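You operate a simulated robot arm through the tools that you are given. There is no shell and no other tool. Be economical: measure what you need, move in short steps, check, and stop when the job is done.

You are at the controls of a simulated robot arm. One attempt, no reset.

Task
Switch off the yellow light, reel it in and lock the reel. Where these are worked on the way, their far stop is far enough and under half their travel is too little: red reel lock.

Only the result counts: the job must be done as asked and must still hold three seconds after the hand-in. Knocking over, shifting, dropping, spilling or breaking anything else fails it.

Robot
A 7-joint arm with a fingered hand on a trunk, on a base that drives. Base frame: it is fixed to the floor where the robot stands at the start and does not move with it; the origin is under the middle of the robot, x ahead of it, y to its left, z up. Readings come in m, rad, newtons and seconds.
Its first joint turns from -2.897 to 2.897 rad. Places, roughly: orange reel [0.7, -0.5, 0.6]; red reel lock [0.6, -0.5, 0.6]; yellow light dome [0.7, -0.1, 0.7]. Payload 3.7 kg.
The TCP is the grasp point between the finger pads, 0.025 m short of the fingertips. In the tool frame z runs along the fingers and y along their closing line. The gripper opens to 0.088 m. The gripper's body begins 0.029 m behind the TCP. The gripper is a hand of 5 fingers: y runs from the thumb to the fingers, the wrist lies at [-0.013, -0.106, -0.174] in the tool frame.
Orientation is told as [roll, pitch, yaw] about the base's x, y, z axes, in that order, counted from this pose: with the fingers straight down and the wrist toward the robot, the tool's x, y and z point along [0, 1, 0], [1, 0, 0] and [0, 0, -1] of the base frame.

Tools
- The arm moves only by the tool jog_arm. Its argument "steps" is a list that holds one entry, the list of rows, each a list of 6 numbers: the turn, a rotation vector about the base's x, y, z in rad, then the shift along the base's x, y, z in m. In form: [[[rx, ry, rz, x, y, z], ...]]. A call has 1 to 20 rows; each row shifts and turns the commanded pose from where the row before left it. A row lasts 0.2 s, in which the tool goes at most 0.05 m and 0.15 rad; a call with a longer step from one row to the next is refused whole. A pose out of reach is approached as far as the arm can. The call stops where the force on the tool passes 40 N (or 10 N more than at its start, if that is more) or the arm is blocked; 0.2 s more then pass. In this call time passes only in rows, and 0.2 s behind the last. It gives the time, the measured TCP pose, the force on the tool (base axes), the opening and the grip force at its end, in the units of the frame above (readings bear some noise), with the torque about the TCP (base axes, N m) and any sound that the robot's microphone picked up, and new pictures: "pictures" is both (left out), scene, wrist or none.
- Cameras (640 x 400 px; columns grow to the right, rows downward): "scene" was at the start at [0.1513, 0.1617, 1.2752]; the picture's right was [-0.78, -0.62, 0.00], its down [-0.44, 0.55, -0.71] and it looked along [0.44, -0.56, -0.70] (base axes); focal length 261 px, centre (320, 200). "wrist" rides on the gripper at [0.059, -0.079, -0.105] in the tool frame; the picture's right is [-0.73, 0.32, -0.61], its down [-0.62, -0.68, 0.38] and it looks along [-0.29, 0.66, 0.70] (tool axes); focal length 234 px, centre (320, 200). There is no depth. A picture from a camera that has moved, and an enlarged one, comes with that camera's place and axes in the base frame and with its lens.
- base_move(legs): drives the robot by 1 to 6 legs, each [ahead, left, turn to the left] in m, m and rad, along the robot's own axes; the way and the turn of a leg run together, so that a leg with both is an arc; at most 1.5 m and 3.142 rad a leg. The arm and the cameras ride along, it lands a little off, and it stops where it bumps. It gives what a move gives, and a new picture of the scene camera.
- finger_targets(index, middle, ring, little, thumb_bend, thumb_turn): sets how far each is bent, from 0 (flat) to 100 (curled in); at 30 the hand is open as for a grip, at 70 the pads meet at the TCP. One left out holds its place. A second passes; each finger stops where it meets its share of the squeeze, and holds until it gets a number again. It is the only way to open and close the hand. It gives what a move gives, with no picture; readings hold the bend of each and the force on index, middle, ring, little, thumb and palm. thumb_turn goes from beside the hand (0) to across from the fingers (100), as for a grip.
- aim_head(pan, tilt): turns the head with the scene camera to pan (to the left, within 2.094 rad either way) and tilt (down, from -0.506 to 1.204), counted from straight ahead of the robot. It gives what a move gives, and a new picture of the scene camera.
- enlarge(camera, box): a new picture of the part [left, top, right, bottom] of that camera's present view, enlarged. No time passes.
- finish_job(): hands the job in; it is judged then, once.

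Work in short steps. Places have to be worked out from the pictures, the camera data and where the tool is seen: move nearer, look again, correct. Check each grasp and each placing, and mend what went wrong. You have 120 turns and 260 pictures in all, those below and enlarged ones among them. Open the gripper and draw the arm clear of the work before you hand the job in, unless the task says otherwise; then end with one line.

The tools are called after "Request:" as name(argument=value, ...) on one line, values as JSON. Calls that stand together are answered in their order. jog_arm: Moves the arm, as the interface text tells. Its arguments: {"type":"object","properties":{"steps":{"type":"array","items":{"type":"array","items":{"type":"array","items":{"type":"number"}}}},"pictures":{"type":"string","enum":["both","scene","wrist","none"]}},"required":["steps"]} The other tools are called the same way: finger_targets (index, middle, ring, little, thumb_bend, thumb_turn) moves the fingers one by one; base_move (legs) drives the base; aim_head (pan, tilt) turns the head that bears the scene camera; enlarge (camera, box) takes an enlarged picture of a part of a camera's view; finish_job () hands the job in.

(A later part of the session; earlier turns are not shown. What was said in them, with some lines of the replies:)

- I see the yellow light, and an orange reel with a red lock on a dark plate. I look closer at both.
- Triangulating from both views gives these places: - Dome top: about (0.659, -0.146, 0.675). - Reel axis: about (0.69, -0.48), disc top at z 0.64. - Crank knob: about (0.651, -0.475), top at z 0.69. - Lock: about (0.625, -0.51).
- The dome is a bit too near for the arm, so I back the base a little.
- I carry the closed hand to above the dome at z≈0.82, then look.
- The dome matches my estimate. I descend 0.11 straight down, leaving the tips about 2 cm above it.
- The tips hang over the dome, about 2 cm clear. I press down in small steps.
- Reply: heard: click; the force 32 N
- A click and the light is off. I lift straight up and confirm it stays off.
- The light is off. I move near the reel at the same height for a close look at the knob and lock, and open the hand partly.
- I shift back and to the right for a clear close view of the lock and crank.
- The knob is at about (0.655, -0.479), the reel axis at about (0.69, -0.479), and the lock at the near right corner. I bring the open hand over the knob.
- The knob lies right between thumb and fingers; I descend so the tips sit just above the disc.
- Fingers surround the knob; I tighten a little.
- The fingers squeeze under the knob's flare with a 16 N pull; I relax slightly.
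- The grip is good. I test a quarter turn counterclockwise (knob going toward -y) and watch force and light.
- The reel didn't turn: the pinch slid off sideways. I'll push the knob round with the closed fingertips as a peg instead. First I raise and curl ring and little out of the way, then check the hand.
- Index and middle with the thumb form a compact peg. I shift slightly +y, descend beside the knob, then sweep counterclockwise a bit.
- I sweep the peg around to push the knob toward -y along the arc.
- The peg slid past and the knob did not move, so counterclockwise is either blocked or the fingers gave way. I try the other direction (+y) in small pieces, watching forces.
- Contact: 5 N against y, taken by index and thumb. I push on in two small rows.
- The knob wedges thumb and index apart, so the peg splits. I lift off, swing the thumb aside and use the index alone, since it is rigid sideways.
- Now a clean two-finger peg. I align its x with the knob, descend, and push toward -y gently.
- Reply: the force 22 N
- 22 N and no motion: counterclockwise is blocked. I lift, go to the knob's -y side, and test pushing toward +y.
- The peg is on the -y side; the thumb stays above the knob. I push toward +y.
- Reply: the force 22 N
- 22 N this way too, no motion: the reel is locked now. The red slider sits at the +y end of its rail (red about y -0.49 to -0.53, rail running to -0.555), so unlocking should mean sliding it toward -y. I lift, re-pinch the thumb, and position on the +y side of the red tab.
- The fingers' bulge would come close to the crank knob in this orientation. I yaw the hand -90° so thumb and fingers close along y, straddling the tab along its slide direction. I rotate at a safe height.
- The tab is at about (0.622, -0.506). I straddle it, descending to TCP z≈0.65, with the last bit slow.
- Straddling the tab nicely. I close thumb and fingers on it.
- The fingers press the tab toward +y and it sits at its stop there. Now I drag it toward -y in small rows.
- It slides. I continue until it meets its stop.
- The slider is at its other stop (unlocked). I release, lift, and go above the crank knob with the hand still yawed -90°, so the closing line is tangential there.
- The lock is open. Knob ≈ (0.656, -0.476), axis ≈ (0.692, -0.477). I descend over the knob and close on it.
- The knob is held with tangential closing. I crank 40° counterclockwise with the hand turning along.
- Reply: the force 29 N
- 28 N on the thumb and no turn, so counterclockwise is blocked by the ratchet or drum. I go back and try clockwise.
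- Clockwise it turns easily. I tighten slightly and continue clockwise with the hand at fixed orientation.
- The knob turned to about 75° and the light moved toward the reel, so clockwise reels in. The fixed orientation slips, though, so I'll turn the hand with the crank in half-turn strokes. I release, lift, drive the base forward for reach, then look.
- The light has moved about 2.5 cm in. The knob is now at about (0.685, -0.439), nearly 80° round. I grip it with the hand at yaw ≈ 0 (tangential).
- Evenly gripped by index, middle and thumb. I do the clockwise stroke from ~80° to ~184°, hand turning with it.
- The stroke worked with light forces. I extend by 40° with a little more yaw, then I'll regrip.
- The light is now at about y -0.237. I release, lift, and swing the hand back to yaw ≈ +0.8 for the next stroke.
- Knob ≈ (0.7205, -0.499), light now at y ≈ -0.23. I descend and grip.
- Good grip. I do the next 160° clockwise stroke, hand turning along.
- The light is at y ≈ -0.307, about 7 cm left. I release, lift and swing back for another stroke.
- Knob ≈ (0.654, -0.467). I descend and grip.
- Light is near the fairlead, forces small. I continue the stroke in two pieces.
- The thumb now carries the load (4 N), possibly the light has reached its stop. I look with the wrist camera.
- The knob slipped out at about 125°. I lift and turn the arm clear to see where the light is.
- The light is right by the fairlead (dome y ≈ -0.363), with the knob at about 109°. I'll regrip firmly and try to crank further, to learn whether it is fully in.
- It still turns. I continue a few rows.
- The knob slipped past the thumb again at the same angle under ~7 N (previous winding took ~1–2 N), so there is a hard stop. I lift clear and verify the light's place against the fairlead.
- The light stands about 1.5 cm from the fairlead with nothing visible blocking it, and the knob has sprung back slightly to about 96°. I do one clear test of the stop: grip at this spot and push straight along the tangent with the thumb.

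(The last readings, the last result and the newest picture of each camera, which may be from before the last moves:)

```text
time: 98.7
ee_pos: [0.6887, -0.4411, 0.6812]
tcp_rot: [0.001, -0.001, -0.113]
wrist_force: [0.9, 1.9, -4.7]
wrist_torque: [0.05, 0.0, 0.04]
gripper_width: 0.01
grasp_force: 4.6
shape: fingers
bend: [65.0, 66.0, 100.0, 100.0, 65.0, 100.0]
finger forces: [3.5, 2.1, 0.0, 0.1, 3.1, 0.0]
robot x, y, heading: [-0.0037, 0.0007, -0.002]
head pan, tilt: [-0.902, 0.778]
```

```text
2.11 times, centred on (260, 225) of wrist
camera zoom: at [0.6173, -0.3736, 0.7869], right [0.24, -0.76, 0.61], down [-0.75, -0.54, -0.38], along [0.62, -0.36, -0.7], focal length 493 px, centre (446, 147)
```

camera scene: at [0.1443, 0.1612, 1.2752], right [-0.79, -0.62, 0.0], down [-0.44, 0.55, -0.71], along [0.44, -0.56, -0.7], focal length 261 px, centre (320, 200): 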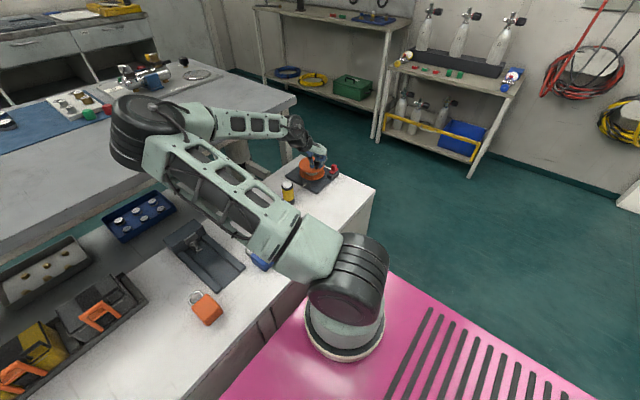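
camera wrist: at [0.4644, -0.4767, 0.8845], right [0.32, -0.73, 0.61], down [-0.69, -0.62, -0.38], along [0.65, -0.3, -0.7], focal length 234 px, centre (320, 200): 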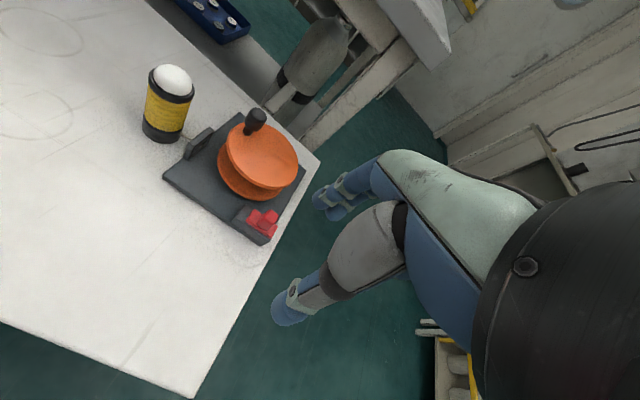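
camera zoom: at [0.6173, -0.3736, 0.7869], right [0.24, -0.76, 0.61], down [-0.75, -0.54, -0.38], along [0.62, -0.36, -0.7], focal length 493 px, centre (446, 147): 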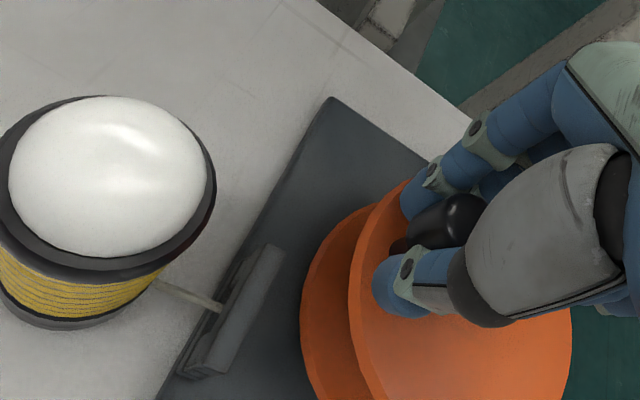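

Request:
jog_arm(steps=[[[0, 0, -0.1, 0.0052, -0.0006, 0], [0, 0, -0.14, 0.0051, -0.0013, 0], [0, 0, -0.14, 0.0049, -0.002, 0]]], pictures="none")

Request:
enlarge(camera="scene", box=[270, 140, 340, 205])

Request:
jog_arm(steps=[[[0, 0, -0.14, 0.0045, -0.0026, 0]]], pictures="none")

Request:
jog_arm(steps=[[[0, 0, -0.1, 0.0042, -0.003, 0]]], pictures="none")

Request:
enlarge(camera="wrist", box=[120, 130, 400, 320])

Request:
enlarge(camera="scene", box=[270, 140, 340, 205])

```text
time: 99.5
ee_pos: [0.7035, -0.4462, 0.6801]
tcp_rot: [-0.002, 0.0, -0.496]
wrist_force: [1.9, 4.1, -5.2]
wrist_torque: [0.05, -0.01, 0.04]
gripper_width: 0.0105
grasp_force: 5.1
shape: fingers
bend: [65.0, 67.0, 100.0, 100.0, 64.0, 99.0]
finger forces: [4.0, 1.8, 0.0, 0.0, 3.7, 0.0]
robot x, y, heading: [-0.0095, 0.0003, -0.002]
head pan, tilt: [-0.902, 0.778]
```

```text
6.15 times, centred on (305, 172) of scene
camera zoom: at [0.1442, 0.1612, 1.2752], right [-0.79, -0.62, 0.0], down [-0.43, 0.55, -0.71], along [0.44, -0.56, -0.7], focal length 1606 px, centre (412, 369)
```

zoom: 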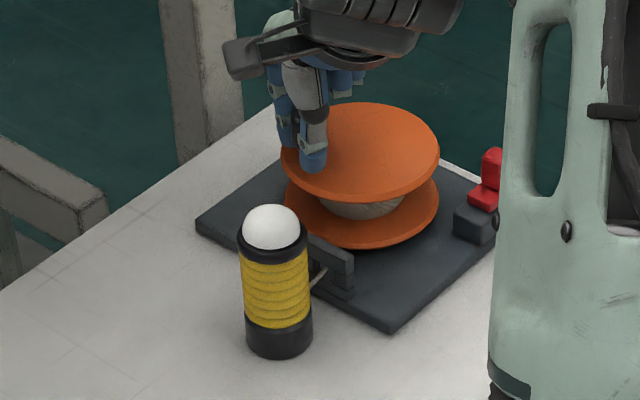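

```text
time: 99.9
ee_pos: [0.708, -0.4476, 0.6816]
tcp_rot: [0.0, 0.0, -0.639]
wrist_force: [1.0, 3.1, -5.1]
wrist_torque: [0.04, -0.01, 0.0]
gripper_width: 0.0105
grasp_force: 4.7
shape: fingers
bend: [65.0, 67.0, 100.0, 100.0, 64.0, 99.0]
finger forces: [4.0, 1.9, 0.0, 0.0, 4.2, 0.0]
robot x, y, heading: [-0.0088, -0.0034, -0.001]
head pan, tilt: [-0.902, 0.778]
```

```text
time: 100.3
ee_pos: [0.7122, -0.451, 0.6817]
tcp_rot: [0.0, 0.001, -0.735]
wrist_force: [-5.0, 5.4, -0.4]
wrist_torque: [0.09, 0.09, -0.02]
gripper_width: 0.0123
grasp_force: 4.5
shape: fingers
bend: [68.0, 69.0, 100.0, 100.0, 61.0, 99.0]
finger forces: [1.0, 0.3, 0.1, 0.0, 7.4, 0.1]
robot x, y, heading: [-0.004, -0.0016, -0.004]
head pan, tilt: [-0.902, 0.778]
```

```text
2.11 times, centred on (260, 225) of wrist
camera zoom: at [0.6938, -0.3543, 0.7876], right [-0.25, -0.76, 0.61], down [-0.92, -0.01, -0.38], along [0.29, -0.66, -0.7], focal length 493 px, centre (446, 147)
```

zoom: 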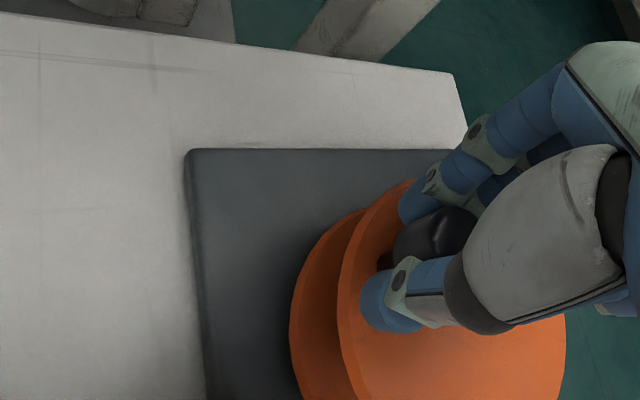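

```text
6.15 times, centred on (305, 172) of scene
camera zoom: at [0.1439, 0.1614, 1.2752], right [-0.79, -0.62, 0.0], down [-0.43, 0.55, -0.71], along [0.44, -0.56, -0.7], focal length 1606 px, centre (412, 369)
```

zoom: 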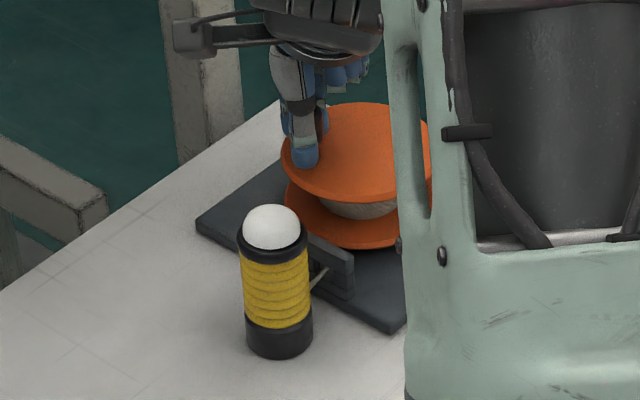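

At about 112° it stops: thumb load jumps to 7 N (equal to ~10 N cord pull) and the light does not move, while earlier it slid under ~1–2 N. So it is fully in. I release here, keeping the knob at its stop, lift, and turn toward the lock at yaw -90°.

Request:
finger_targets(index=40, middle=40, thumb_bend=40)

Request:
jog_arm(steps=[[[0, 0, 0, 0, 0, 0.035], [0, 0, 0, 0, 0, 0.04], [0, 0, 0, 0, 0, 0.035], [0, 0, -0.14, -0.015, -0.015, 0], [0, 0, -0.14, -0.015, -0.015, 0], [0, 0, -0.14, -0.015, -0.015, 0], [0, 0, -0.14, -0.015, -0.015, 0], [0, 0, -0.14, -0.015, -0.015, 0], [0, 0, -0.136, -0.015, -0.015, 0]]], pictures="both")

Request:
enlarge(camera="scene", box=[270, 140, 340, 205])

Request:
enlarge(camera="wrist", box=[120, 180, 340, 340])

```text
time: 101.3
ee_pos: [0.7122, -0.4508, 0.6819]
tcp_rot: [0.001, -0.001, -0.735]
wrist_force: [-1.0, 0.1, -0.2]
wrist_torque: [-0.02, -0.04, -0.02]
gripper_width: 0.0628
grasp_force: 0.0
shape: fingers
bend: [40.0, 40.0, 100.0, 100.0, 40.0, 100.0]
finger forces: [0.0, 0.0, 0.0, 0.0, 0.0, 0.0]
robot x, y, heading: [-0.0077, -0.0026, 0.003]
head pan, tilt: [-0.902, 0.778]
```

```text
time: 103.3
ee_pos: [0.6233, -0.5406, 0.7909]
tcp_rot: [0.0, 0.002, -1.57]
wrist_force: [0.1, -0.1, 0.5]
wrist_torque: [-0.02, 0.01, 0.0]
gripper_width: 0.0628
grasp_force: 0.0
shape: fingers
bend: [40.0, 40.0, 100.0, 100.0, 40.0, 100.0]
finger forces: [0.0, 0.0, 0.1, 0.0, 0.0, 0.0]
robot x, y, heading: [-0.0078, -0.0002, -0.003]
head pan, tilt: [-0.902, 0.778]
camera scene: at [0.1439, 0.1614, 1.2752], right [-0.79, -0.62, 0.0], down [-0.43, 0.55, -0.71], along [0.44, -0.56, -0.7], focal length 261 px, centre (320, 200)
camera wrist: at [0.683, -0.463, 0.897], right [-0.73, -0.32, 0.61], down [-0.62, 0.68, -0.38], along [-0.29, -0.66, -0.7], focal length 234 px, centre (320, 200)
```

scene: 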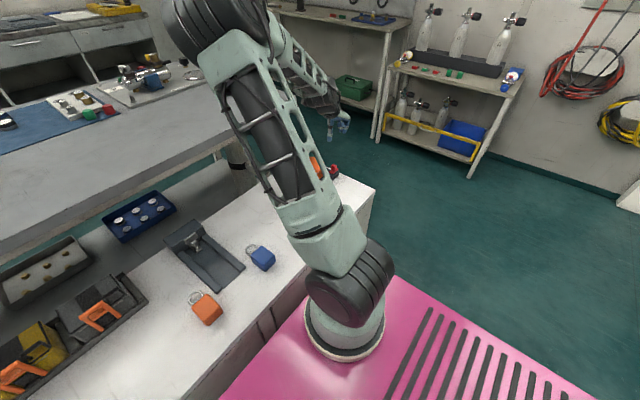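
wrist: 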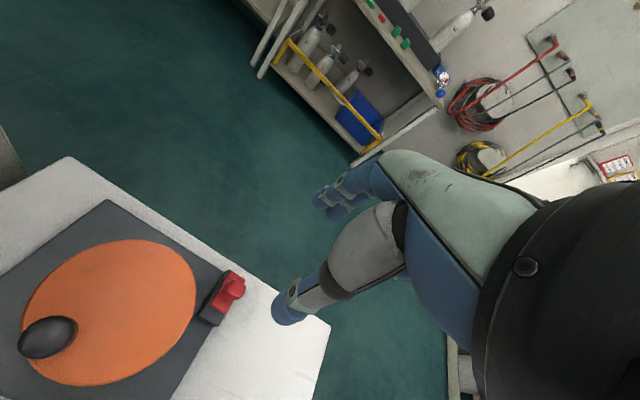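

```text
6.15 times, centred on (305, 172) of scene
camera zoom: at [0.1439, 0.1614, 1.2752], right [-0.79, -0.62, 0.0], down [-0.43, 0.55, -0.71], along [0.44, -0.56, -0.7], focal length 1606 px, centre (412, 369)
```

zoom: 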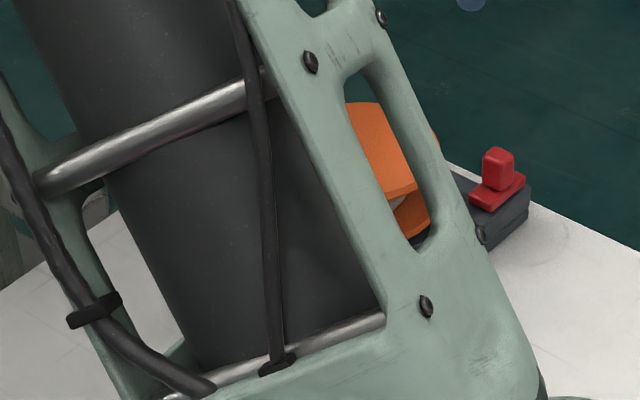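

```text
2.50 times, centred on (230, 260) of wrist
camera zoom: at [0.683, -0.463, 0.897], right [-0.73, -0.32, 0.61], down [-0.62, 0.68, -0.38], along [-0.29, -0.66, -0.7], focal length 585 px, centre (545, 50)
```

zoom: 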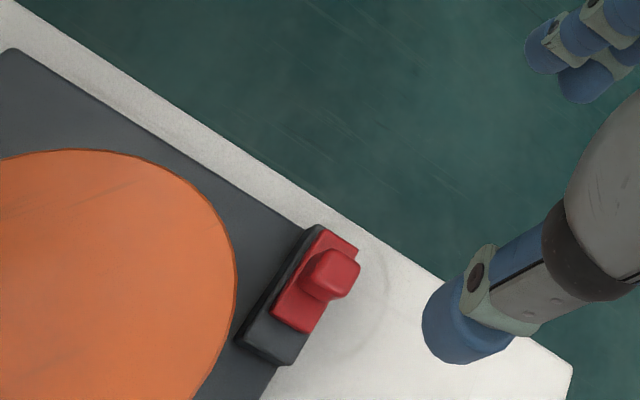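

The tab is at about (0.62, -0.530). I straddle it, descend and close.

Request:
jog_arm(steps=[[[0, 0, 0, -0.002, 0.009, -0.03], [0, 0, 0, 0, 0, -0.04], [0, 0, 0, 0, 0, -0.035], [0, 0, 0, 0, 0, -0.023], [0, 0, 0, 0, 0, -0.012]]], pictures="none")

Request:
finger_targets(index=66, middle=66, thumb_bend=64)

Request:
jog_arm(steps=[[[0, 0, 0, 0, 0.006, 0], [0, 0, 0, 0, 0.006, 0], [0, 0, 0, 0, 0.006, 0], [0, 0, 0, 0, 0.004, 0]]], pictures="none")

Request:
enlarge(camera="scene", box=[270, 140, 340, 205])

Request:
enlarge(camera="wrist", box=[120, 180, 340, 340])

```text
time: 104.5
ee_pos: [0.6218, -0.5316, 0.6505]
tcp_rot: [0.0, 0.0, -1.57]
wrist_force: [0.5, -0.3, 0.3]
wrist_torque: [0.01, 0.0, -0.01]
gripper_width: 0.0627
grasp_force: 0.2
shape: fingers
bend: [40.0, 40.0, 100.0, 100.0, 40.0, 100.0]
finger forces: [0.1, 0.1, 0.1, 0.0, 0.0, 0.1]
robot x, y, heading: [-0.0082, -0.0018, -0.0]
head pan, tilt: [-0.902, 0.778]
```

```text
time: 105.5
ee_pos: [0.621, -0.5318, 0.6504]
tcp_rot: [0.002, -0.001, -1.57]
wrist_force: [0.9, -0.3, -0.7]
wrist_torque: [0.01, -0.03, -0.02]
gripper_width: 0.0118
grasp_force: 0.8
shape: fingers
bend: [65.0, 65.0, 100.0, 100.0, 63.0, 100.0]
finger forces: [0.6, 0.7, 0.0, 0.0, 1.2, 0.0]
robot x, y, heading: [-0.0093, 0.0034, 0.0]
head pan, tilt: [-0.902, 0.778]
```

```text
time: 106.5
ee_pos: [0.6223, -0.5084, 0.6508]
tcp_rot: [-0.001, -0.001, -1.57]
wrist_force: [-0.5, -2.9, 0.4]
wrist_torque: [-0.04, 0.0, 0.0]
gripper_width: 0.0121
grasp_force: 2.1
shape: fingers
bend: [64.0, 64.0, 100.0, 100.0, 63.0, 100.0]
finger forces: [1.6, 1.7, 0.1, 0.0, 0.3, 0.0]
robot x, y, heading: [-0.0068, -0.003, 0.002]
head pan, tilt: [-0.902, 0.778]
```

```text
6.15 times, centred on (305, 172) of scene
camera zoom: at [0.144, 0.1613, 1.2752], right [-0.79, -0.62, 0.0], down [-0.43, 0.55, -0.71], along [0.44, -0.56, -0.7], focal length 1606 px, centre (412, 369)
```

zoom: 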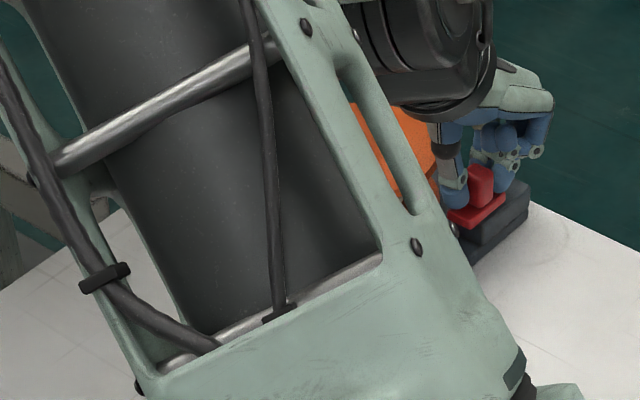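

```text
2.50 times, centred on (230, 260) of wrist
camera zoom: at [0.6805, -0.43, 0.7563], right [-0.73, -0.32, 0.61], down [-0.62, 0.68, -0.38], along [-0.29, -0.66, -0.7], focal length 585 px, centre (545, 50)
```

zoom: 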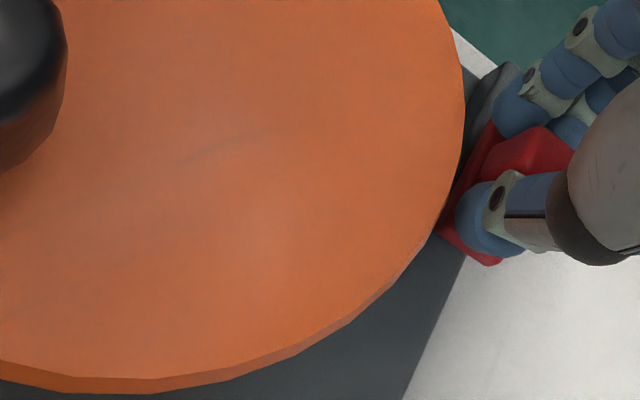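

It slid to y ≈ -0.508 with contact force rising. I push a bit more to seat it firmly at the stop.

Request:
jog_arm(steps=[[[0, 0, 0, 0, 0.004, 0], [0, 0, 0, 0, 0.004, 0]]], pictures="none")

Request:
finger_targets(index=40, middle=40, thumb_bend=40)

Request:
jog_arm(steps=[[[0, 0, 0, 0, -0.003, 0.03], [0, 0, 0, 0, 0, 0.04], [0, 0, 0, 0, 0, 0.04], [0, 0, 0, 0, 0, 0.04], [0, 0, 0.15, -0.03, 0, 0], [0, 0, 0.15, -0.03, 0, 0], [0, 0, 0.15, -0.03, 0, 0], [0, 0, 0.15, -0.03, 0, 0], [0, 0, 0.15, 0, 0, 0], [0, 0, 0.15, 0, 0, 0], [0, 0, 0.15, 0, 0, 0], [0, 0, 0.15, 0, 0, 0], [0, 0, 0.15, 0, 0, 0], [0, 0, 0.15, 0, 0, 0]]], pictures="both")

Request:
enlarge(camera="scene", box=[270, 140, 340, 205])

Request:
enlarge(camera="wrist", box=[120, 100, 340, 260])

```text
time: 107.1
ee_pos: [0.6217, -0.5005, 0.6517]
tcp_rot: [0.001, -0.001, -1.572]
wrist_force: [0.0, -11.8, 3.8]
wrist_torque: [-0.3, 0.06, 0.03]
gripper_width: 0.0176
grasp_force: 6.2
shape: fingers
bend: [58.0, 60.0, 100.0, 100.0, 64.0, 100.0]
finger forces: [5.3, 6.2, 0.1, 0.0, 0.0, 0.1]
robot x, y, heading: [-0.0044, -0.0004, -0.004]
head pan, tilt: [-0.902, 0.778]
```

```text
time: 108.1
ee_pos: [0.6221, -0.4999, 0.6512]
tcp_rot: [0.0, 0.001, -1.568]
wrist_force: [0.1, 0.1, 0.3]
wrist_torque: [0.0, -0.01, 0.0]
gripper_width: 0.0629
grasp_force: 0.1
shape: fingers
bend: [40.0, 40.0, 100.0, 100.0, 40.0, 100.0]
finger forces: [0.1, 0.1, 0.0, 0.1, 0.0, 0.1]
robot x, y, heading: [-0.0085, -0.0002, 0.002]
head pan, tilt: [-0.902, 0.778]
```

```text
time: 111.1
ee_pos: [0.5011, -0.5037, 0.8012]
tcp_rot: [-0.002, 0.001, -0.07]
wrist_force: [0.2, 0.4, -0.5]
wrist_torque: [0.01, -0.01, 0.03]
gripper_width: 0.0632
grasp_force: 0.0
shape: fingers
bend: [40.0, 40.0, 100.0, 100.0, 40.0, 100.0]
finger forces: [0.0, 0.0, 0.0, 0.0, 0.0, 0.0]
robot x, y, heading: [-0.0057, 0.0015, 0.001]
head pan, tilt: [-0.902, 0.778]
camera scene: at [0.1441, 0.1616, 1.2752], right [-0.79, -0.62, 0.0], down [-0.44, 0.55, -0.71], along [0.44, -0.56, -0.7], focal length 261 px, centre (320, 200)
camera wrist: at [0.4268, -0.4397, 0.9065], right [0.27, -0.75, 0.61], down [-0.72, -0.58, -0.38], along [0.64, -0.34, -0.7], focal length 234 px, centre (320, 200)
```

scene: 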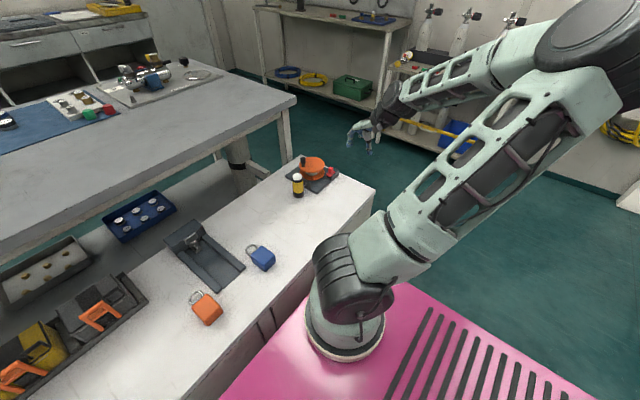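
wrist: 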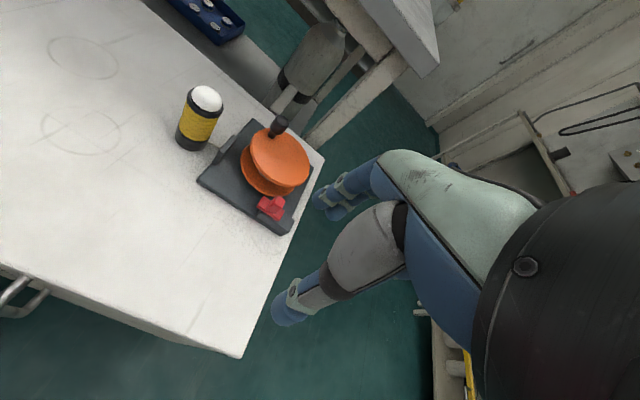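

```text
6.15 times, centred on (305, 172) of scene
camera zoom: at [0.1441, 0.1616, 1.2752], right [-0.79, -0.62, 0.0], down [-0.44, 0.55, -0.71], along [0.44, -0.56, -0.7], focal length 1606 px, centre (412, 369)
```

zoom: 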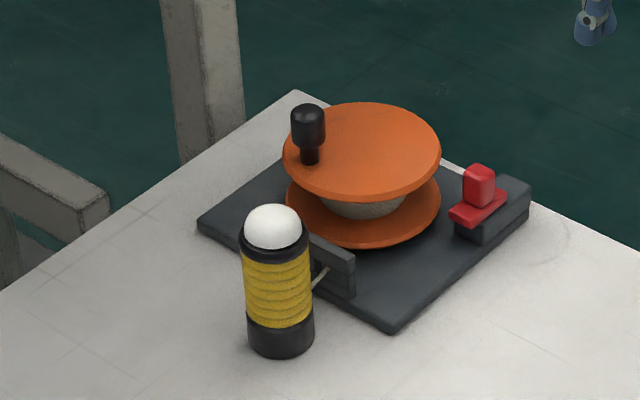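

```text
2.50 times, centred on (230, 180) of wrist
camera zoom: at [0.4268, -0.4397, 0.9065], right [0.27, -0.75, 0.61], down [-0.72, -0.58, -0.38], along [0.64, -0.34, -0.7], focal length 585 px, centre (545, 250)
```

zoom: 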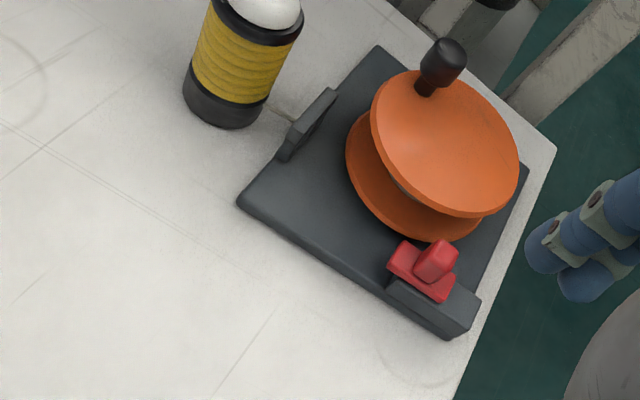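

The light is off and standing by the fairlead, the red slider is back at its locked stop, and the arm is clear. I open the remaining fingers and hand in.

Request:
finger_targets(index=30, middle=30, ring=30, little=30, thumb_bend=30)

Request:
finish_job()

```text
time: 112.1
ee_pos: [0.5006, -0.5037, 0.8012]
tcp_rot: [0.001, -0.001, -0.069]
wrist_force: [0.0, 0.1, 0.0]
wrist_torque: [0.03, 0.03, -0.02]
gripper_width: 0.0844
grasp_force: 0.1
shape: fingers
bend: [30.0, 30.0, 30.0, 30.0, 30.0, 100.0]
finger forces: [0.0, 0.0, 0.1, 0.0, 0.1, 0.0]
robot x, y, heading: [-0.0095, -0.0021, -0.001]
head pan, tilt: [-0.902, 0.778]
```

```text
The job is handed in.
```

The yellow light is off and reeled in until the crank hit a hard stop (about 1.5 cm from the fairlead), the red reel lock is back at its locked stop, and the job is handed in.
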